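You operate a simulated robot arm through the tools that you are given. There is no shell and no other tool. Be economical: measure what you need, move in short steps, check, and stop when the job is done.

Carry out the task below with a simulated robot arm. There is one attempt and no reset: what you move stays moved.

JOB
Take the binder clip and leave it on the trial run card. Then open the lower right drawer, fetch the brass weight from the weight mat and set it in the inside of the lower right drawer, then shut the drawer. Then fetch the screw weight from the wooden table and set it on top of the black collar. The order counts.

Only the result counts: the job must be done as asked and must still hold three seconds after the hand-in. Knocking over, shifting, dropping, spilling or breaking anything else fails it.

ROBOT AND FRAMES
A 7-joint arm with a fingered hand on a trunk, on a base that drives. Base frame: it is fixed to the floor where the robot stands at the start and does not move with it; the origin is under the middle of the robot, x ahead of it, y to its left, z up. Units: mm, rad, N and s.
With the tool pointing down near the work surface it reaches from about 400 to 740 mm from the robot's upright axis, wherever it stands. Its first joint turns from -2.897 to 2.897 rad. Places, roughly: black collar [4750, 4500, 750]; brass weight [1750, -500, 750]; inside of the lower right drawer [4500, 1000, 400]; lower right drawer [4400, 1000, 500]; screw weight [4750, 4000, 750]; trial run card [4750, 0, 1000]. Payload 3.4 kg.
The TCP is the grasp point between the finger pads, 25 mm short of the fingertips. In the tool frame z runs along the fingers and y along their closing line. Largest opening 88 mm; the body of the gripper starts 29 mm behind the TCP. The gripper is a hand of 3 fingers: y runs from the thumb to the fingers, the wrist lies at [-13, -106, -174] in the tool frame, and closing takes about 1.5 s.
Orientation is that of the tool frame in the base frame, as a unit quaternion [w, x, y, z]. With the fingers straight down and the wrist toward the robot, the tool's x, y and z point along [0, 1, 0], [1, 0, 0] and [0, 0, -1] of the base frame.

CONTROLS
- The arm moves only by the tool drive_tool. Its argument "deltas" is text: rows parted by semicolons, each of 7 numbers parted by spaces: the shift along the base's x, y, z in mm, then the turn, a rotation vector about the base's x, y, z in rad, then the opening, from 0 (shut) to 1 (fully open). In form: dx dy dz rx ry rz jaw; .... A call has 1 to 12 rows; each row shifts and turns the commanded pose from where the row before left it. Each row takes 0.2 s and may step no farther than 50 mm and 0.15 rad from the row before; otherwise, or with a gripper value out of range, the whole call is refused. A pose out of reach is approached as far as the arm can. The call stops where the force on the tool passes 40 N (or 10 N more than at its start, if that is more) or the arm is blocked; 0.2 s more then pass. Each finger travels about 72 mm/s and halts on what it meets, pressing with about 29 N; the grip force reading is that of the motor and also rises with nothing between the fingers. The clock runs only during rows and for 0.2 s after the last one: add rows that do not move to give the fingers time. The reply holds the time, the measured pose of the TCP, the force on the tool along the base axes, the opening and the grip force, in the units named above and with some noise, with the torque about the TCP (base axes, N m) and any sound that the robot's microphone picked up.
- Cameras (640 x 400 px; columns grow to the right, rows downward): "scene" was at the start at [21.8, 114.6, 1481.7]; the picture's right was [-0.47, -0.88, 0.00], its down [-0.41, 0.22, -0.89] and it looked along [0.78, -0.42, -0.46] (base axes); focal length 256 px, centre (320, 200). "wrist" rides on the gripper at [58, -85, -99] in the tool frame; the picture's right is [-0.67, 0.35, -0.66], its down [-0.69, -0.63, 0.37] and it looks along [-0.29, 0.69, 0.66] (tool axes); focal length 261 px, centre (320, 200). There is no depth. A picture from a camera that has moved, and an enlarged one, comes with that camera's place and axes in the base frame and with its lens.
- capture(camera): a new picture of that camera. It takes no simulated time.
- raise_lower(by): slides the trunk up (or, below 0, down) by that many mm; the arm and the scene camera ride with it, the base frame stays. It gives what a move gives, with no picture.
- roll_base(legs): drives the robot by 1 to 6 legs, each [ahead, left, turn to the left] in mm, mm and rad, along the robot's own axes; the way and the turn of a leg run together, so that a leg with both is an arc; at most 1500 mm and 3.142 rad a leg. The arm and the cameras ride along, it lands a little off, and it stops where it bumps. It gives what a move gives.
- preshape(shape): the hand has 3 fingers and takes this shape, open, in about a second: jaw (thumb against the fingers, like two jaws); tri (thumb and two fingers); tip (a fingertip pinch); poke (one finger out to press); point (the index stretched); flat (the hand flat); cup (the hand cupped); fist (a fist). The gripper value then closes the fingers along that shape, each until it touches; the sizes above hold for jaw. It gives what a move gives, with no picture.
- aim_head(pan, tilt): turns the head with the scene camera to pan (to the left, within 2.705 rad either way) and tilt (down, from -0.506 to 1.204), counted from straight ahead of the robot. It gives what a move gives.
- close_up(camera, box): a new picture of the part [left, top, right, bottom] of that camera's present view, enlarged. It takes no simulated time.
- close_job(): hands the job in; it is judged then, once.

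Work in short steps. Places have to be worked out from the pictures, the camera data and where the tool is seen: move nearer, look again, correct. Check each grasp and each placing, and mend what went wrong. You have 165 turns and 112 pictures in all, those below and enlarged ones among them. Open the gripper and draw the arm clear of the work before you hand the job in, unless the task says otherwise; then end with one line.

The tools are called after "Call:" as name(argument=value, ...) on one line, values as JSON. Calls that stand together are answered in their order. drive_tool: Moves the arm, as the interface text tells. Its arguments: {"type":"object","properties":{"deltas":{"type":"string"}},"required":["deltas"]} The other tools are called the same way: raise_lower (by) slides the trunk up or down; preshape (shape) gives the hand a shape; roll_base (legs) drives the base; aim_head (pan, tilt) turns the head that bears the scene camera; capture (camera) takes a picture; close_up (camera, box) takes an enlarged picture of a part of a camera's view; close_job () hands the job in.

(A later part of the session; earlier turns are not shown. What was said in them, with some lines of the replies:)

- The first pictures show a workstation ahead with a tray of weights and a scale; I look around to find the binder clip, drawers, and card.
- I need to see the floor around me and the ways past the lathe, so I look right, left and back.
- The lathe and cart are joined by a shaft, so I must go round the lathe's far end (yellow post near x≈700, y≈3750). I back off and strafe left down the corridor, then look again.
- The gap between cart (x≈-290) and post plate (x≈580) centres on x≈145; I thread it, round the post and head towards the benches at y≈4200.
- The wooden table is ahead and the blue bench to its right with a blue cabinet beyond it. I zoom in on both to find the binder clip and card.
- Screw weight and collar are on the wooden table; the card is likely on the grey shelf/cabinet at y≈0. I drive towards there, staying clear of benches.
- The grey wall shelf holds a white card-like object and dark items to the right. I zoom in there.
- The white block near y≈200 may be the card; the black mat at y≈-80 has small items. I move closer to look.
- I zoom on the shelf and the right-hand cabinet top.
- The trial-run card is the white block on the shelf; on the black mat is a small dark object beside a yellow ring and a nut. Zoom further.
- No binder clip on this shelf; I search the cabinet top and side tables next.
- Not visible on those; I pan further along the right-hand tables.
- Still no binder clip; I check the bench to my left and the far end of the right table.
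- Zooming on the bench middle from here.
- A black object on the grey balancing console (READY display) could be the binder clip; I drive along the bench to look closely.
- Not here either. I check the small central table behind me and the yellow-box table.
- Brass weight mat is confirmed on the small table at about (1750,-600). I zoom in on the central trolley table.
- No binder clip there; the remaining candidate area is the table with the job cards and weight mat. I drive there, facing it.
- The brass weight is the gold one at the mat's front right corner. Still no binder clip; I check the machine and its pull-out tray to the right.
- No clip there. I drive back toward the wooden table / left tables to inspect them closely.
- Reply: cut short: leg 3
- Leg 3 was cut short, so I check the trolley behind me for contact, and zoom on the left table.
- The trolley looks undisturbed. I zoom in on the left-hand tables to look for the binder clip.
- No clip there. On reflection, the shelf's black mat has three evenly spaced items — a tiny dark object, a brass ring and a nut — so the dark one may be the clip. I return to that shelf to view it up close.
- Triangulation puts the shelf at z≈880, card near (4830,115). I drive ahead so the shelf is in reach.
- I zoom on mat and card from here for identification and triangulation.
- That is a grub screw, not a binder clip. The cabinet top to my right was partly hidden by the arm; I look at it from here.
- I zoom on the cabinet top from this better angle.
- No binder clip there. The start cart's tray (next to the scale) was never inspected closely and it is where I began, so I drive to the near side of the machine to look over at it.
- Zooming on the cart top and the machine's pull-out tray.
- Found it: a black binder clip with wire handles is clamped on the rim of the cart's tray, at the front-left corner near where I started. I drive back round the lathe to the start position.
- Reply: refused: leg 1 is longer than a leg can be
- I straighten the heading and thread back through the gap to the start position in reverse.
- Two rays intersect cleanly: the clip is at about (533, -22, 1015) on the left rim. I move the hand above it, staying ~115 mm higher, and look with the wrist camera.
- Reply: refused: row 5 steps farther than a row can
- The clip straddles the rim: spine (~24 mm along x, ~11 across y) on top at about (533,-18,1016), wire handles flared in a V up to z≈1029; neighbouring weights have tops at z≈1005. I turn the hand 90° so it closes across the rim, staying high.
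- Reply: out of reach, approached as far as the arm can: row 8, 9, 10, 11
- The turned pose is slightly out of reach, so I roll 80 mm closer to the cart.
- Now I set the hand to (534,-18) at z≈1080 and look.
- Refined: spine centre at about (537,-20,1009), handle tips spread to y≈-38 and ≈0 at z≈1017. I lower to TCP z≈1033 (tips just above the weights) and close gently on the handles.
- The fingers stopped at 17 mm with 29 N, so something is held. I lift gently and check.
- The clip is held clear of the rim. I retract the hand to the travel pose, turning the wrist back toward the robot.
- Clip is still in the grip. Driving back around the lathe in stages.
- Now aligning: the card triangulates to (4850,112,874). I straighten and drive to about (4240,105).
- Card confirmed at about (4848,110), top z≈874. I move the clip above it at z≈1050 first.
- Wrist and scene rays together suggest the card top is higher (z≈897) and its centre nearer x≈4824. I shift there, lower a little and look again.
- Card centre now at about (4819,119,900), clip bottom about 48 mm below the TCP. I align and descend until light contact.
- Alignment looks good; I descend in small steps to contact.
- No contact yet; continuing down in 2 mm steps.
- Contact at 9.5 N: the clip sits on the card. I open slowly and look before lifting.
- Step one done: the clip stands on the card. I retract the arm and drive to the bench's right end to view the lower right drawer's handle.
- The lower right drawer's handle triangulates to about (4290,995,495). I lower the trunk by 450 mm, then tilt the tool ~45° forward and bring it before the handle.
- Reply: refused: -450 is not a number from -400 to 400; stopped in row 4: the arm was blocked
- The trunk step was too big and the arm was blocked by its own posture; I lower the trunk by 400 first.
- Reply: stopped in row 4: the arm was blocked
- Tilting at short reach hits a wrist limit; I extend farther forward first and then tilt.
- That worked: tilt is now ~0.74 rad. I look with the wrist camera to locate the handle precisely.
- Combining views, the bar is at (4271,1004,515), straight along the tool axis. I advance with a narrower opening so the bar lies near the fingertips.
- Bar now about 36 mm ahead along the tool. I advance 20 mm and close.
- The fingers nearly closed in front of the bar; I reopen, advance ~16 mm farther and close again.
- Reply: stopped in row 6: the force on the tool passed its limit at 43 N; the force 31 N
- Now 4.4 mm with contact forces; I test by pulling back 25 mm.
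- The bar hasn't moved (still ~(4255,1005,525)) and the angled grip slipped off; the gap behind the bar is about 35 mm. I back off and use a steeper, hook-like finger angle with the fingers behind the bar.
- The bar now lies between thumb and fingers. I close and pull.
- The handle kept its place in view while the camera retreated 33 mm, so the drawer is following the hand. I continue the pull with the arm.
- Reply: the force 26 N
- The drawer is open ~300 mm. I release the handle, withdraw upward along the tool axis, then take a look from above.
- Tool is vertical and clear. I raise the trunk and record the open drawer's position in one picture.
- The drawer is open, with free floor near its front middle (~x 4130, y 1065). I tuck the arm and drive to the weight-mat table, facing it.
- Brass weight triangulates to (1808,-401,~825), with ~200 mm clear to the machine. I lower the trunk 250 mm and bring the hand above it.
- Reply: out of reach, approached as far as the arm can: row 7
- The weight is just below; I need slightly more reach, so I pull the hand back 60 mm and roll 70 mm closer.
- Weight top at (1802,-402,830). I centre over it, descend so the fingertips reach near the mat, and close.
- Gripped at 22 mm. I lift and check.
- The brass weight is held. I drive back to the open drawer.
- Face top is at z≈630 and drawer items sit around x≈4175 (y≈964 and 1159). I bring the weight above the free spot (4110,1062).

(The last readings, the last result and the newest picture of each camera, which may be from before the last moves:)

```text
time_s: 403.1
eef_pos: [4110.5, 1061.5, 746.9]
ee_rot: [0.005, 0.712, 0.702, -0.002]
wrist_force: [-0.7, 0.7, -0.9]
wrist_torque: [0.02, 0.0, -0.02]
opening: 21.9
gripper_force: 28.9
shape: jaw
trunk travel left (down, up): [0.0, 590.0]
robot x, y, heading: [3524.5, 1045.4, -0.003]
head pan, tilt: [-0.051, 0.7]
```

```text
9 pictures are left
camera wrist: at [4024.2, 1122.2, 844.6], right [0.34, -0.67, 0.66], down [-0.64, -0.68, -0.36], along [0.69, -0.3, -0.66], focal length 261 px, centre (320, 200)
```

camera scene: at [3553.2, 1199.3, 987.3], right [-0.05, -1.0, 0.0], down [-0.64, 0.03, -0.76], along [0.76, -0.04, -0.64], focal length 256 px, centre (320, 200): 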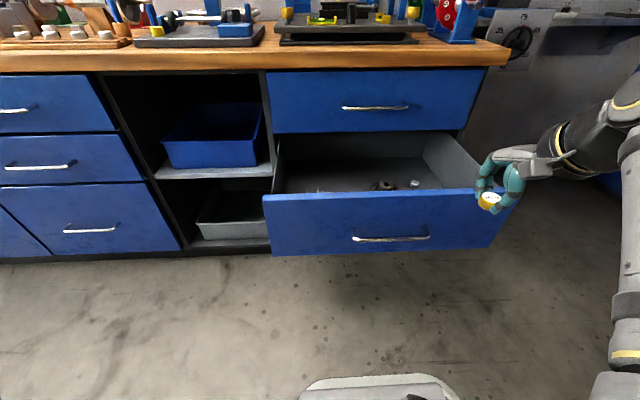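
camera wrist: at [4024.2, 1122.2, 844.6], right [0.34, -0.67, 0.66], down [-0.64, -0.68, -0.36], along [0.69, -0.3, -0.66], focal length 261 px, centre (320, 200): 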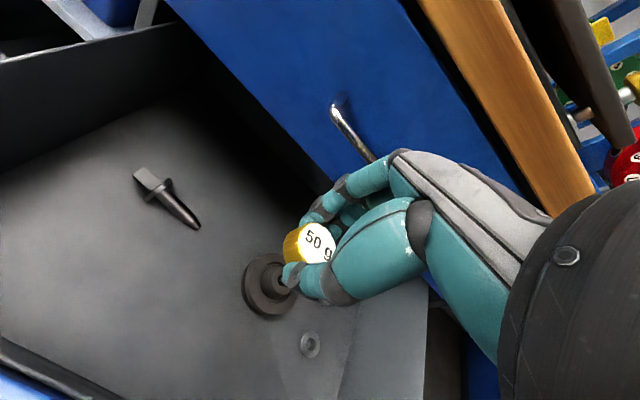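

The drop spot is clear. I descend inside the drawer, then creep to contact.

Call:
drive_tool(deltas="0 0 -35 0 0 0 0; 0 0 -35 0 0 0 0; 0 0 -35 0 0 0 0; 0 0 -30 0 0 0 0; 0 0 -25 0 0 0 0; 0 0 -15 0 0 0 0; 0 0 0 0 0 0 0")

Call:
drive_tool(deltas="0 0 -5 0 0 0 0; 0 0 -5 0 0 0 0; 0 0 -5 0 0 0 0; 0 0 -5 0 0 0 0; 0 0 0 0 0 0 0")

```text
time_s: 404.7
eef_pos: [4111.6, 1061.3, 565.6]
ee_rot: [0.004, 0.712, 0.702, -0.002]
wrist_force: [0.3, 0.0, -0.5]
wrist_torque: [0.01, 0.01, 0.05]
opening: 21.8
gripper_force: 29.1
shape: jaw
trunk travel left (down, up): [0.0, 590.0]
robot x, y, heading: [3527.6, 1048.3, -0.002]
head pan, tilt: [-0.051, 0.7]
```

```text
time_s: 405.9
eef_pos: [4112.5, 1062.8, 547.3]
ee_rot: [0.004, 0.712, 0.702, -0.001]
wrist_force: [0.4, 0.9, -0.8]
wrist_torque: [0.0, 0.02, -0.03]
opening: 21.6
gripper_force: 28.9
shape: jaw
trunk travel left (down, up): [0.0, 590.0]
robot x, y, heading: [3526.1, 1043.3, -0.004]
head pan, tilt: [-0.051, 0.7]
```

Call:
drive_tool(deltas="0 0 -4 0 0 0 0; 0 0 -4 0 0 0 0; 0 0 -4 0 0 0 0; 0 0 -4 0 0 0 0; 0 0 0 0 0 0 0")

Call:
capture(camera="wrist")

```text
time_s: 407.1
eef_pos: [4111.3, 1064.2, 532.7]
ee_rot: [0.004, 0.712, 0.702, -0.001]
wrist_force: [0.2, 0.7, 0.5]
wrist_torque: [0.03, 0.0, 0.0]
opening: 21.7
gripper_force: 29.3
shape: jaw
trunk travel left (down, up): [0.0, 590.0]
robot x, y, heading: [3525.4, 1045.6, -0.002]
head pan, tilt: [-0.051, 0.7]
```

```text
8 pictures are left
camera wrist: at [4025.6, 1123.7, 629.7], right [0.34, -0.67, 0.66], down [-0.64, -0.68, -0.36], along [0.69, -0.3, -0.65], focal length 261 px, centre (320, 200)
```

wrist: 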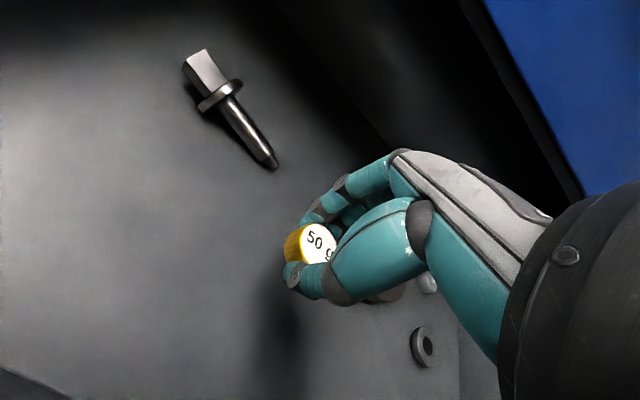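

The floor is lower than thought (~440). To keep the wrist clear of the drawer front, I shift 40 mm toward the back and continue down.

Call:
drive_tool(deltas="20 0 0 0 0 0 0; 20 0 0 0 0 0 0; 0 0 -12 0 0 0 0; 0 0 -12 0 0 0 0; 0 0 -10 0 0 0 0; 0 0 -8 0 0 0 0; 0 0 0 0 0 0 0")

Call:
drive_tool(deltas="0 0 -4 0 0 0 0; 0 0 -4 0 0 0 0; 0 0 -4 0 0 0 0; 0 0 -4 0 0 0 0; 0 0 0 0 0 0 0")

```text
time_s: 408.7
eef_pos: [4150.8, 1062.3, 490.9]
ee_rot: [0.005, 0.712, 0.702, -0.001]
wrist_force: [0.4, 0.4, 0.3]
wrist_torque: [0.02, 0.0, -0.03]
opening: 21.9
gripper_force: 29.2
shape: jaw
trunk travel left (down, up): [0.0, 590.0]
robot x, y, heading: [3529.0, 1045.6, -0.005]
head pan, tilt: [-0.051, 0.7]
```

```text
time_s: 409.9
eef_pos: [4151.9, 1061.0, 475.8]
ee_rot: [0.004, 0.712, 0.703, -0.001]
wrist_force: [-0.1, 0.5, -0.8]
wrist_torque: [0.01, 0.01, 0.0]
opening: 21.7
gripper_force: 28.5
shape: jaw
trunk travel left (down, up): [0.0, 590.0]
robot x, y, heading: [3527.5, 1045.7, -0.002]
head pan, tilt: [-0.051, 0.7]
```

Call:
drive_tool(deltas="0 0 -3 0 0 0 0; 0 0 -3 0 0 0 0; 0 0 -3 0 0 0 0; 0 0 -3 0 0 0 0; 0 0 0 0 0 0 0")

```text
time_s: 411.1
eef_pos: [4152.6, 1062.1, 475.9]
ee_rot: [0.013, 0.712, 0.702, 0.008]
wrist_force: [-0.1, 0.8, -0.6]
wrist_torque: [0.0, -0.05, 0.02]
opening: 21.7
gripper_force: 28.6
shape: jaw
trunk travel left (down, up): [0.0, 590.0]
robot x, y, heading: [3527.1, 1048.1, -0.004]
head pan, tilt: [-0.051, 0.7]
```

The z stopped changing without wrist force, so I check whether the forearm touches the drawer front.

Call:
capture(camera="scene")

```text
7 pictures are left
camera scene: at [3547.4, 1199.2, 988.2], right [-0.05, -1.0, 0.0], down [-0.64, 0.03, -0.77], along [0.77, -0.04, -0.64], focal length 256 px, centre (320, 200)
```

scene: 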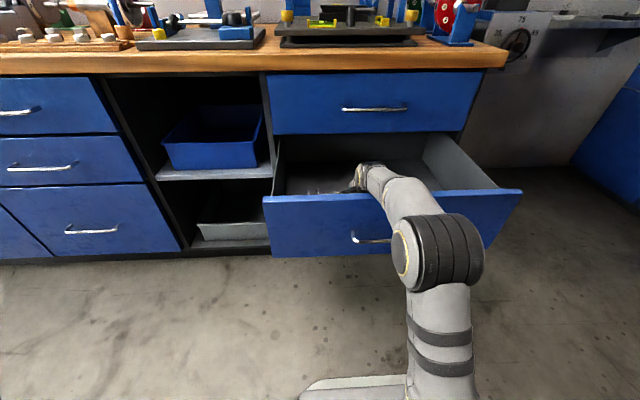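

The forearm rests against the drawer's top edge, so I go up a few millimetres and release the weight from here (under ~15 mm above the floor).

Call:
drive_tool(deltas="0 0 8 0 0 0 0; 0 0 0 0 0 0 0; 0 0 0 0 0 0 0.15; 0 0 0 0 0 0 0.35; 0 0 0 0 0 0 0.5; 0 0 0 0 0 0 0.5")

Call:
drive_tool(deltas="0 0 15 0 0 0 0.5; 0 0 30 0 0 0 0.5; 0 0 40 0 0 0 0.5; 0 0 45 0 0 0 0.5; 0 0 45 0 0 0 0.5; 0 0 45 0 0 0 0.5; 0 0 45 0 0 0 0.5; 0 0 0 0 0 0 0.5")

Call:
capture(camera="wrist")

```text
time_s: 412.5
eef_pos: [4151.2, 1062.1, 474.4]
ee_rot: [0.007, 0.714, 0.701, 0.0]
wrist_force: [0.1, -1.1, 0.7]
wrist_torque: [0.0, -0.01, -0.01]
opening: 43.6
gripper_force: 0.1
shape: jaw
trunk travel left (down, up): [0.0, 590.0]
robot x, y, heading: [3527.3, 1048.5, 0.004]
head pan, tilt: [-0.051, 0.7]
```

```text
time_s: 414.3
eef_pos: [4133.4, 1059.6, 723.8]
ee_rot: [0.004, 0.712, 0.702, -0.002]
wrist_force: [-0.4, 0.2, -0.1]
wrist_torque: [0.01, 0.02, 0.02]
opening: 44.0
gripper_force: 0.1
shape: jaw
out of reach, approached as far as the arm can: row 7
trunk travel left (down, up): [0.0, 590.0]
robot x, y, heading: [3528.1, 1045.1, 0.002]
head pan, tilt: [-0.051, 0.7]
```

```text
6 pictures are left
camera wrist: at [4048.0, 1119.7, 821.3], right [0.34, -0.67, 0.66], down [-0.64, -0.68, -0.36], along [0.69, -0.3, -0.66], focal length 261 px, centre (320, 200)
```

wrist: 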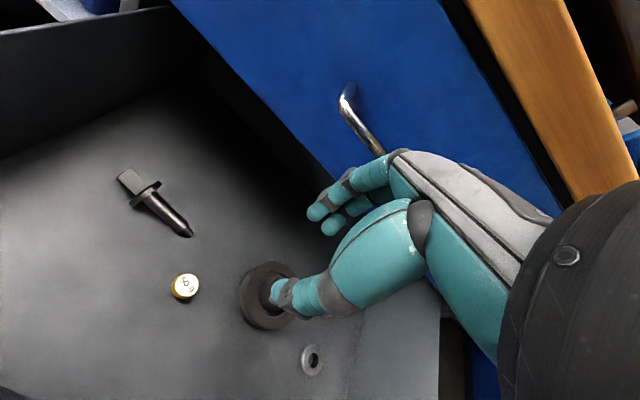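

The brass weight stands upright inside the drawer. To shut it, I will re-hook the handle as before and push. First raise the trunk slightly, roll back, and retreat over the drawer front.

Call:
raise_lower(by=75)

Call:
roll_base(legs=[[-130, 0, 0]])

Call:
drive_tool(deltas="-30 -10 0 0 0 0 0.46; -30 -10 0 0 0 0 0.46; -30 -10 0 0 0 0 0.46; -30 -10 0 0 0 0 0.46; -5 -8 -20 0 -0.1 0 0.46; 0 0 -30 0 -0.1 0 0.46; 0 0 -35 0 -0.1 0 0.46; 0 0 -30 0 -0.08 0 0.46; 0 0 0 0 0 0 0.46")

```text
time_s: 415.4
eef_pos: [4134.3, 1058.4, 799.0]
ee_rot: [0.005, 0.712, 0.702, -0.001]
wrist_force: [-0.7, -0.1, 0.2]
wrist_torque: [-0.03, 0.03, -0.04]
opening: 43.7
gripper_force: 0.0
shape: jaw
trunk travel left (down, up): [-75.0, 515.0]
robot x, y, heading: [3529.9, 1044.7, -0.004]
head pan, tilt: [-0.051, 0.7]
```

```text
time_s: 416.7
eef_pos: [4005.1, 1059.5, 799.3]
ee_rot: [0.006, 0.712, 0.702, -0.001]
wrist_force: [-0.6, 0.5, 0.3]
wrist_torque: [0.01, -0.05, 0.03]
opening: 43.9
gripper_force: 0.0
shape: jaw
trunk travel left (down, up): [-75.0, 515.0]
robot x, y, heading: [3394.3, 1042.6, -0.001]
head pan, tilt: [-0.051, 0.7]
```

```text
time_s: 418.7
eef_pos: [3878.7, 1009.9, 682.3]
ee_rot: [0.137, 0.699, 0.689, 0.134]
wrist_force: [0.0, 0.2, 0.1]
wrist_torque: [0.0, 0.04, 0.02]
opening: 40.9
gripper_force: 0.1
shape: jaw
trunk travel left (down, up): [-75.0, 515.0]
robot x, y, heading: [3399.5, 1045.7, -0.002]
head pan, tilt: [-0.051, 0.7]
```

Call:
drive_tool(deltas="10 -1 -40 0 0 0 0.46; 15 -1 -40 0 0 0 0.46; 20 -1 -33 0 0 0 0.46; 0 0 0 0 0 0 0.46")

Call:
drive_tool(deltas="6 0 -14 0 0 0 0.46; 6 0 -14 0 0 0 0.46; 5 0 -12 0 0 0 0.46; 0 0 0 0 0 0 0.46; 0 0 0 0 0 0 0.3; 0 0 0 0 0 0 0.15; 0 0 0 0 0 0 0; 0 0 0 0 0 0 0; 0 0 0 0 0 0 0")

Call:
capture(camera="wrist")

```text
time_s: 419.7
eef_pos: [3926.9, 1007.7, 574.8]
ee_rot: [0.138, 0.7, 0.688, 0.133]
wrist_force: [0.6, 0.8, 0.8]
wrist_torque: [0.01, 0.0, -0.02]
opening: 40.8
gripper_force: 0.1
shape: jaw
trunk travel left (down, up): [-75.0, 515.0]
robot x, y, heading: [3396.8, 1047.6, 0.003]
head pan, tilt: [-0.051, 0.7]
```

```text
time_s: 421.7
eef_pos: [3942.6, 1007.7, 531.7]
ee_rot: [0.135, 0.7, 0.689, 0.132]
wrist_force: [-1.2, -0.2, -16.1]
wrist_torque: [0.0, 0.1, -0.01]
opening: 1.1
gripper_force: 28.7
shape: jaw
trunk travel left (down, up): [-75.0, 515.0]
robot x, y, heading: [3399.5, 1047.7, 0.0]
head pan, tilt: [-0.051, 0.7]
```

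```text
5 pictures are left
camera wrist: at [3826.6, 1067.8, 590.5], right [0.07, -0.67, 0.74], down [-0.46, -0.68, -0.57], along [0.89, -0.3, -0.35], focal length 261 px, centre (320, 200)
```

wrist: 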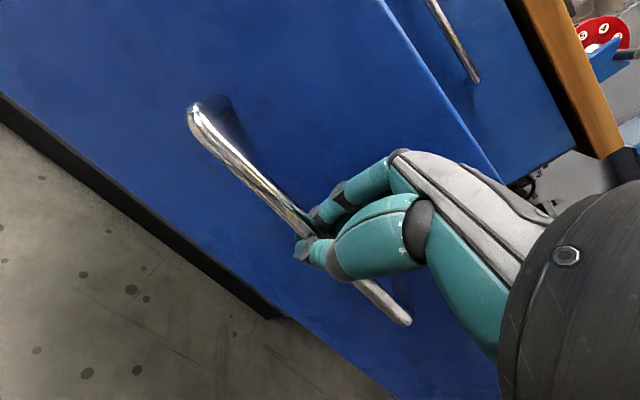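

The handle is hooked again. I push it in with the base, then finish with the arm until it stops.

Call:
roll_base(legs=[[275, 0, 0]])

Call:
drive_tool(deltas="6 0 0 0 0 0 0; 6 0 0 0 0 0 0; 6 0 0 0 0 0 0; 6 0 0 0 0 0 0; 5 0 0 0 0 0 0; 5 0 0 0 0 0 0; 0 0 0 0 0 0 0")

```text
time_s: 423.6
eef_pos: [4212.8, 1011.5, 531.9]
ee_rot: [0.136, 0.698, 0.69, 0.133]
wrist_force: [0.3, -22.5, -23.5]
wrist_torque: [-0.18, 0.16, -0.24]
opening: 1.0
gripper_force: 29.2
shape: jaw
trunk travel left (down, up): [-75.0, 515.0]
robot x, y, heading: [3666.5, 1046.2, 0.005]
head pan, tilt: [-0.051, 0.7]
```

```text
time_s: 425.2
eef_pos: [4244.0, 1009.9, 531.6]
ee_rot: [0.136, 0.698, 0.691, 0.133]
wrist_force: [-5.6, -18.0, -23.9]
wrist_torque: [-0.11, 0.17, -0.2]
opening: 1.4
gripper_force: 29.5
shape: jaw
trunk travel left (down, up): [-75.0, 515.0]
robot x, y, heading: [3667.9, 1048.1, 0.006]
head pan, tilt: [-0.051, 0.7]
```

Call:
drive_tool(deltas="4 0 0 0 0 0 0; 4 0 0 0 0 0 0; 4 0 0 0 0 0 0; 4 0 0 0 0 0 0; 0 0 0 0 0 0 0")

```text
time_s: 425.9
eef_pos: [4252.1, 1011.2, 530.7]
ee_rot: [0.135, 0.697, 0.692, 0.132]
wrist_force: [-21.8, -5.4, -6.9]
wrist_torque: [-0.05, 0.14, -0.04]
opening: 2.6
gripper_force: 29.2
shape: jaw
trunk travel left (down, up): [-75.0, 515.0]
robot x, y, heading: [3665.9, 1047.2, 0.006]
head pan, tilt: [-0.051, 0.7]
stopped in row 3: the force on the tool passed its limit at 42 N (the readings are from after the stop); the commanded pose is now the measured one
```

The drawer hit its stop (42 N). I open, slide the fingers up off the handle, withdraw, and check that it is shut.

Call:
drive_tool(deltas="-4 0 0 0 0 0 0.2; -3 0 0 0 0 0 0.44; 0 0 0 0 0 0 0.44; -5 0 13 0 0 0 0.44; -6 0 14 0 0 0 0.44; -8 0 16 0 0 0 0.44; -20 0 20 0 0 0 0.44; -35 0 25 0 0 0 0.44; -40 0 20 0 0.1 0 0.44; -40 0 20 0 0.15 0 0.44; -20 0 20 0 0.14 0 0.44; 0 0 0 0 0 0 0.44")

Call:
capture(camera="wrist")

```text
time_s: 428.5
eef_pos: [4069.9, 1007.1, 675.6]
ee_rot: [-0.001, 0.71, 0.704, -0.005]
wrist_force: [0.3, 0.1, 0.1]
wrist_torque: [0.0, 0.0, 0.01]
opening: 38.5
gripper_force: 0.0
shape: jaw
trunk travel left (down, up): [-75.0, 515.0]
robot x, y, heading: [3670.9, 1044.7, 0.005]
head pan, tilt: [-0.051, 0.7]
```

```text
4 pictures are left
camera wrist: at [3987.2, 1067.7, 774.8], right [0.35, -0.67, 0.66], down [-0.64, -0.68, -0.36], along [0.69, -0.29, -0.67], focal length 261 px, centre (320, 200)
```

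wrist: 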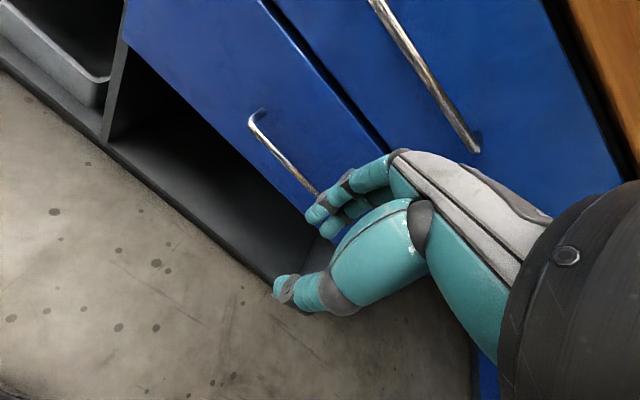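

The drawer is shut. Next, the wooden table: I raise the trunk, tuck the arm and drive there; only 4 pictures are left, so I'll use a well-framed one.

Call:
raise_lower(by=400)

Call:
drive_tool(deltas="-20 -15 20 0 0 0 0.6; -20 -15 20 0 0 0 0.6; -20 -15 20 0 0 0 0.6; -15 -15 20 0 0 0 0.6; -10 -15 20 0 0 0 0.6; -5 -10 20 0 0 0 0.6")

Call:
roll_base(legs=[[-150, 1450, 0], [0, 1400, 0], [200, 150, -0.005]])

```text
time_s: 432.4
eef_pos: [4072.0, 1007.7, 1076.6]
ee_rot: [-0.001, 0.709, 0.705, -0.005]
wrist_force: [-0.3, 0.7, -0.1]
wrist_torque: [0.0, 0.03, 0.02]
opening: 38.6
gripper_force: 0.0
shape: jaw
trunk travel left (down, up): [-475.0, 115.0]
robot x, y, heading: [3666.5, 1050.8, 0.007]
head pan, tilt: [-0.051, 0.7]
```

```text
time_s: 433.8
eef_pos: [3980.4, 922.1, 1195.1]
ee_rot: [-0.002, 0.709, 0.705, -0.004]
wrist_force: [0.4, 0.0, 0.3]
wrist_torque: [0.05, -0.01, 0.03]
opening: 52.6
gripper_force: 0.0
shape: jaw
trunk travel left (down, up): [-475.0, 115.0]
robot x, y, heading: [3666.4, 1049.8, 0.011]
head pan, tilt: [-0.051, 0.7]
```

```text
time_s: 448.7
eef_pos: [3949.9, 3876.7, 1195.1]
ee_rot: [-0.001, 0.695, 0.719, -0.005]
wrist_force: [0.6, -0.4, -0.6]
wrist_torque: [-0.01, 0.01, -0.04]
opening: 52.4
gripper_force: 0.1
shape: jaw
trunk travel left (down, up): [-475.0, 115.0]
robot x, y, heading: [3633.3, 3989.2, 0.049]
head pan, tilt: [-0.051, 0.7]
```

Call:
aim_head(pan=-0.05, tilt=0.6)

Call:
close_up(camera="scene", box=[190, 120, 446, 280])

```text
time_s: 449.4
eef_pos: [3950.2, 3878.1, 1194.9]
ee_rot: [-0.001, 0.695, 0.719, -0.005]
wrist_force: [-0.2, 0.7, 0.2]
wrist_torque: [0.0, 0.01, 0.01]
opening: 52.6
gripper_force: 0.1
shape: jaw
trunk travel left (down, up): [-475.0, 115.0]
robot x, y, heading: [3629.1, 3991.4, 0.047]
head pan, tilt: [-0.051, 0.6]
```

```text
2.50 times, centred on (318, 200) of scene
camera zoom: at [3654.2, 4144.0, 1470.9], right [0.0, -1.0, 0.0], down [-0.57, 0.0, -0.82], along [0.82, 0.0, -0.57], focal length 641 px, centre (325, 200)
```

zoom: 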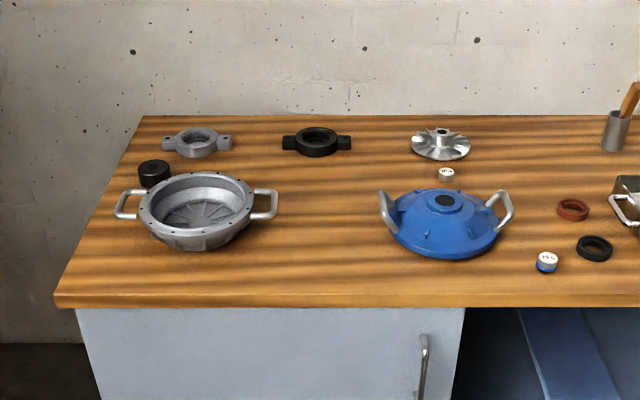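

Now it's clear: the silver screw weight is behind the blue lid at about (4668,3917), and the black collar is the small black ring block at about (4665,4462). I drive closer and lower the trunk 200 mm.

Call:
roll_base(legs=[[380, -40, -0.047]])

Call:
raise_lower(by=-200)

```text
time_s: 451.8
eef_pos: [4334.2, 3831.6, 1195.5]
ee_rot: [-0.001, 0.712, 0.702, -0.005]
wrist_force: [1.1, -0.1, 0.2]
wrist_torque: [-0.01, 0.01, 0.0]
opening: 52.6
gripper_force: 0.1
shape: jaw
trunk travel left (down, up): [-475.0, 115.0]
robot x, y, heading: [4021.4, 3961.3, -0.003]
head pan, tilt: [-0.051, 0.6]
```

```text
time_s: 454.0
eef_pos: [4332.9, 3832.7, 996.4]
ee_rot: [-0.001, 0.712, 0.702, -0.004]
wrist_force: [-0.3, -0.6, -1.4]
wrist_torque: [0.04, -0.01, -0.01]
opening: 52.3
gripper_force: 0.0
shape: jaw
trunk travel left (down, up): [-275.0, 315.0]
robot x, y, heading: [4018.9, 3958.7, 0.002]
head pan, tilt: [-0.051, 0.6]
```

Call:
drive_tool(deltas="37 9 0 0 0 0 0.65; 37 9 0 0 0 0 0.65; 37 9 0 0 0 0 0.65; 37 9 0 0 0 0 0.65; 37 10 0 0 0 0 0.65; 37 10 0 0 0 0 0.65; 37 10 0 0 0 0 0.65; 37 9 0 0 0 0 0.65; 36 9 0 0 0 0 0.65; 0 0 -30 0 0 0 0.65; 0 0 -30 0 0 0 0.65; 0 0 0 0 0 0 0.65")

Call:
capture(camera="wrist")

```text
time_s: 456.6
eef_pos: [4626.4, 3910.5, 928.1]
ee_rot: [-0.002, 0.711, 0.703, -0.006]
wrist_force: [0.7, 0.1, 0.2]
wrist_torque: [-0.04, 0.01, 0.0]
opening: 56.9
gripper_force: 0.0
shape: jaw
out of reach, approached as far as the arm can: row 9
trunk travel left (down, up): [-275.0, 315.0]
robot x, y, heading: [4021.1, 3959.9, -0.003]
head pan, tilt: [-0.051, 0.6]
```

```text
2 pictures are left
camera wrist: at [4543.4, 3971.0, 1027.4], right [0.35, -0.67, 0.66], down [-0.64, -0.68, -0.36], along [0.69, -0.3, -0.66], focal length 261 px, centre (320, 200)
```

wrist: 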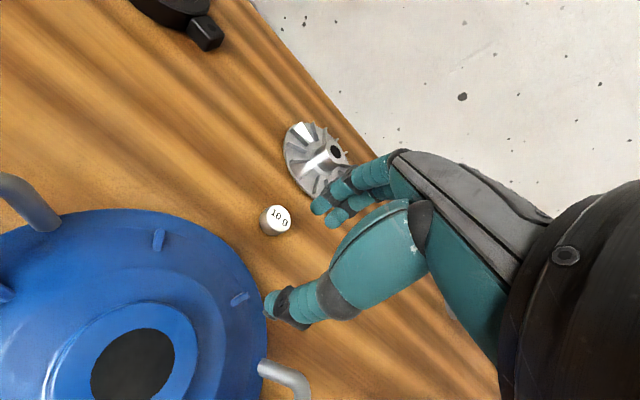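

The target lies a bit farther (~(4695,3907), top z≈820) and reach at this low trunk is limited; raising the trunk by 200 gives more reach downwards. Then I move over it and descend partway.

Call:
raise_lower(by=200)

Call:
drive_tool(deltas="0 0 -45 0 0 0 0.65; 0 0 -45 0 0 0 0.65; 0 0 -45 0 0 0 0.65; 0 0 -45 0 0 0 0.65; 35 -2 0 0 0 0 0.65; 34 -2 0 0 0 0 0.65; 0 0 -30 0 0 0 0.65; 0 0 -20 0 0 0 0.65; 0 0 0 0 0 0 0.65")

```text
time_s: 458.7
eef_pos: [4627.4, 3910.9, 1129.5]
ee_rot: [-0.002, 0.711, 0.703, -0.005]
wrist_force: [0.3, -0.6, 0.7]
wrist_torque: [-0.01, 0.01, 0.01]
opening: 57.0
gripper_force: 0.1
shape: jaw
trunk travel left (down, up): [-475.0, 115.0]
robot x, y, heading: [4021.6, 3962.6, -0.003]
head pan, tilt: [-0.051, 0.6]
```

```text
time_s: 460.7
eef_pos: [4698.2, 3907.5, 897.1]
ee_rot: [-0.003, 0.711, 0.703, -0.005]
wrist_force: [0.0, 0.3, -0.2]
wrist_torque: [-0.04, 0.0, 0.02]
opening: 56.8
gripper_force: 0.1
shape: jaw
trunk travel left (down, up): [-475.0, 115.0]
robot x, y, heading: [4020.9, 3959.2, -0.004]
head pan, tilt: [-0.051, 0.6]
```

In reach now. I use one picture to fix the weight relative to the hand.

Call:
capture(camera="wrist")

```text
1 pictures are left
camera wrist: at [4614.9, 3968.2, 996.9], right [0.35, -0.67, 0.66], down [-0.64, -0.68, -0.36], along [0.69, -0.3, -0.67], focal length 261 px, centre (320, 200)
```

wrist: 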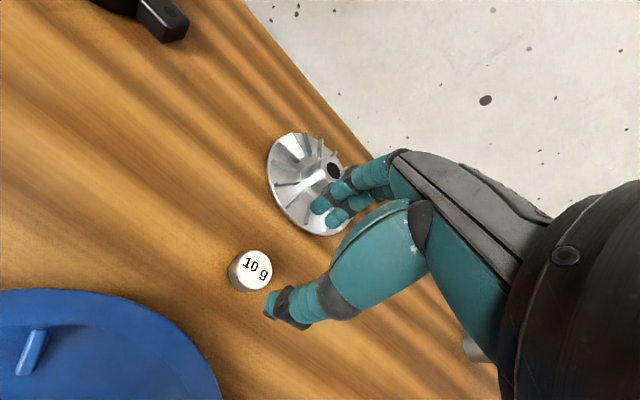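

Weight top fixed at (4700,3908,817). Descending to TCP z≈830 and closing.

Call:
drive_tool(deltas="2 0 -16 0 0 0 0.6; 0 0 -16 0 0 0 0.6; 0 0 -15 0 0 0 0.6; 0 0 -12 0 0 0 0.6; 0 0 -7 0 0 0 0.6; 0 0 0 0 0 0 0.6; 0 0 0 0 0 0 0.4; 0 0 0 0 0 0 0.2; 0 0 0 0 0 0 0; 0 0 0 0 0 0 0; 0 0 0 0 0 0 0")

```text
time_s: 463.1
eef_pos: [4698.2, 3908.3, 834.8]
ee_rot: [-0.001, 0.712, 0.703, -0.005]
wrist_force: [0.2, 0.8, -0.4]
wrist_torque: [-0.01, 0.0, 0.02]
opening: 22.1
gripper_force: 29.1
shape: jaw
trunk travel left (down, up): [-475.0, 115.0]
robot x, y, heading: [4021.4, 3961.2, -0.003]
head pan, tilt: [-0.051, 0.6]
```

Held at 22 mm, but the overlap may be shallow; I reopen, go down 6 mm, and regrip for a firmer hold.

Call:
drive_tool(deltas="0 0 0 0 0 0 0.3; 0 0 0 0 0 0 0.5; 0 0 -4 0 0 0 0.5; 0 0 -3 0 0 0 0.5; 0 0 0 0 0 0 0.3; 0 0 0 0 0 0 0.1; 0 0 0 0 0 0 0; 0 0 0 0 0 0 0; 0 0 0 0 0 0 0")

```text
time_s: 465.1
eef_pos: [4699.9, 3906.5, 827.2]
ee_rot: [-0.001, 0.711, 0.703, -0.005]
wrist_force: [0.0, 0.6, -1.2]
wrist_torque: [-0.01, 0.04, -0.03]
opening: 22.3
gripper_force: 29.1
shape: jaw
trunk travel left (down, up): [-475.0, 115.0]
robot x, y, heading: [4022.3, 3958.3, -0.002]
head pan, tilt: [-0.051, 0.6]
```

Firm grip. I lift clear, then strafe the base left so the collar is straight ahead.

Call:
drive_tool(deltas="0 0 10 0 0 0 0; 0 0 30 0 0 0 0; 0 0 40 0 0 0 0; -10 0 40 0 0 0 0; -25 0 25 0 0 0 0; -25 0 10 0 0 0 0; 0 0 0 0 0 0 0")

Call:
roll_base(legs=[[0, 540, 0]])

```text
time_s: 466.7
eef_pos: [4639.8, 3907.6, 979.2]
ee_rot: [-0.002, 0.712, 0.702, -0.004]
wrist_force: [0.9, -0.5, 0.0]
wrist_torque: [0.0, 0.02, 0.01]
opening: 22.4
gripper_force: 28.8
shape: jaw
trunk travel left (down, up): [-475.0, 115.0]
robot x, y, heading: [4019.3, 3958.3, -0.001]
head pan, tilt: [-0.051, 0.6]
```

```text
time_s: 469.9
eef_pos: [4641.2, 4446.8, 980.0]
ee_rot: [-0.001, 0.715, 0.7, -0.005]
wrist_force: [0.1, -0.2, -0.5]
wrist_torque: [0.0, 0.03, 0.03]
opening: 22.5
gripper_force: 28.8
shape: jaw
trunk travel left (down, up): [-475.0, 115.0]
robot x, y, heading: [4021.6, 4503.3, -0.004]
head pan, tilt: [-0.051, 0.6]
```

I move over the estimated collar spot and spend the last picture, enlarged, on it.

Call:
drive_tool(deltas="13 7 -15 0 0 0 0; 13 6 -15 0 0 0 0; 13 6 -15 0 0 0 0; 0 0 0 0 0 0 0; 0 0 0 0 0 0 0")

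Call:
close_up(camera="wrist", box=[140, 180, 348, 310])

```text
time_s: 471.1
eef_pos: [4679.5, 4463.5, 935.1]
ee_rot: [-0.001, 0.714, 0.7, -0.006]
wrist_force: [-0.3, -0.5, -0.1]
wrist_torque: [0.01, 0.04, 0.03]
opening: 22.3
gripper_force: 29.6
shape: jaw
trunk travel left (down, up): [-475.0, 115.0]
robot x, y, heading: [4021.3, 4500.7, -0.009]
head pan, tilt: [-0.051, 0.6]
```

```text
3.08 times, centred on (244, 245) of wrist
camera zoom: at [4596.6, 4524.9, 1033.9], right [0.34, -0.67, 0.66], down [-0.65, -0.67, -0.36], along [0.68, -0.3, -0.66], focal length 802 px, centre (554, 62)
```

zoom: 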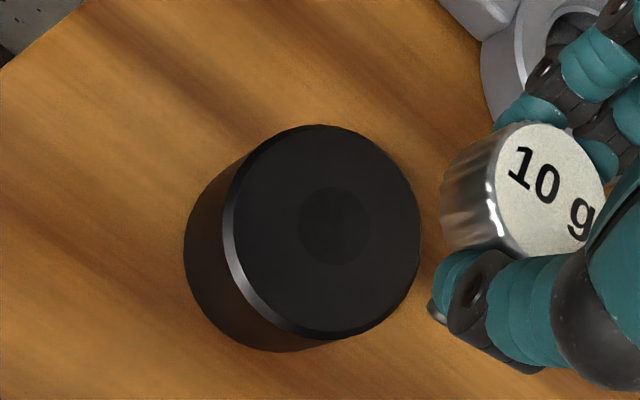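

The collar's flat top is at (4698,4468), z≈822, ~57 mm across. I centre the weight over it and descend, first fast, then creeping.

Call:
drive_tool(deltas="10 2 -10 0 0 0 0; 8 2 -15 0 0 0 0; 0 0 -15 0 0 0 0; 0 0 -15 0 0 0 0; 0 0 -10 0 0 0 0; 0 0 -5 0 0 0 0; 0 0 0 0 0 0 0; 0 0 0 0 0 0 0")

```text
time_s: 472.9
eef_pos: [4699.7, 4469.3, 864.4]
ee_rot: [-0.001, 0.714, 0.7, -0.005]
wrist_force: [-0.5, 0.1, 0.3]
wrist_torque: [0.04, 0.03, -0.05]
opening: 22.4
gripper_force: 29.1
shape: jaw
trunk travel left (down, up): [-475.0, 115.0]
robot x, y, heading: [4025.4, 4506.1, -0.009]
head pan, tilt: [-0.051, 0.6]
```

Call:
drive_tool(deltas="-1 -2 -3 0 0 0 0; 0 0 -2 0 0 0 0; 0 0 -2 0 0 0 0; 0 0 -2 0 0 0 0; 0 0 0 0 0 0 0")

```text
time_s: 474.1
eef_pos: [4698.9, 4465.8, 858.3]
ee_rot: [0.001, 0.715, 0.699, -0.002]
wrist_force: [-0.1, 0.4, 14.5]
wrist_torque: [0.02, -0.09, 0.01]
opening: 23.1
gripper_force: 28.9
shape: jaw
trunk travel left (down, up): [-475.0, 115.0]
robot x, y, heading: [4022.3, 4501.8, -0.009]
head pan, tilt: [-0.051, 0.6]
```

Contact with 14.5 N: the weight sits on the collar. I relieve 2 mm, open slowly and lift straight up.

Call:
drive_tool(deltas="0 0 2 0 0 0 0; 0 0 0 0 0 0 0.2; 0 0 0 0 0 0 0.28; 0 0 0 0 0 0 0.36; 0 0 0 0 0 0 0.45; 0 0 0 0 0 0 0.55; 0 0 0 0 0 0 0.55; 0 0 0 0 0 0 0.55")

Call:
drive_tool(deltas="0 0 8 0 0 0 0.55; 0 0 15 0 0 0 0.55; 0 0 30 0 0 0 0.55; 0 0 35 0 0 0 0.55; -20 0 35 0 0 0 0.55; -30 0 20 0 0 0 0.55; -35 0 20 0 0 0 0.55; -40 0 10 0 0 0 0.55; -40 0 10 0 0 0 0.55; -40 0 10 0 0 0 0.55; -40 0 10 0 0 0 0.55")

```text
time_s: 475.9
eef_pos: [4698.1, 4466.8, 857.5]
ee_rot: [-0.001, 0.715, 0.699, -0.004]
wrist_force: [-2.8, -0.3, 8.6]
wrist_torque: [0.02, -0.15, -0.01]
opening: 45.4
gripper_force: 0.1
shape: jaw
trunk travel left (down, up): [-475.0, 115.0]
robot x, y, heading: [4025.0, 4503.4, -0.01]
head pan, tilt: [-0.051, 0.6]
```

```text
time_s: 478.3
eef_pos: [4451.6, 4466.7, 1060.4]
ee_rot: [-0.001, 0.714, 0.7, -0.005]
wrist_force: [0.2, -1.0, 0.4]
wrist_torque: [0.02, -0.01, -0.01]
opening: 47.7
gripper_force: 0.1
shape: jaw
trunk travel left (down, up): [-475.0, 115.0]
robot x, y, heading: [4018.8, 4501.9, -0.009]
head pan, tilt: [-0.051, 0.6]
```

The hand is open and clear. A last small retreat of the base keeps everything free; no pictures remain, so I hand in after that.

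Call:
roll_base(legs=[[-250, 0, 0]])

Call:
close_job()

```text
time_s: 480.1
eef_pos: [4201.1, 4468.7, 1060.6]
ee_rot: [-0.002, 0.715, 0.699, -0.004]
wrist_force: [-0.2, 0.5, 0.8]
wrist_torque: [0.01, 0.0, -0.02]
opening: 48.1
gripper_force: 0.0
shape: jaw
trunk travel left (down, up): [-475.0, 115.0]
robot x, y, heading: [3770.9, 4500.4, -0.005]
head pan, tilt: [-0.051, 0.6]
```

```text
The job is handed in.
```

I handed the job in with all three steps done in order: the binder clip is on the trial run card, the brass weight is in the shut lower right drawer, and the screw weight is on the black collar. That last placing went by force readings alone, because I had no pictures left; the fingertips also pressed on the collar as I let go and may have nudged it.
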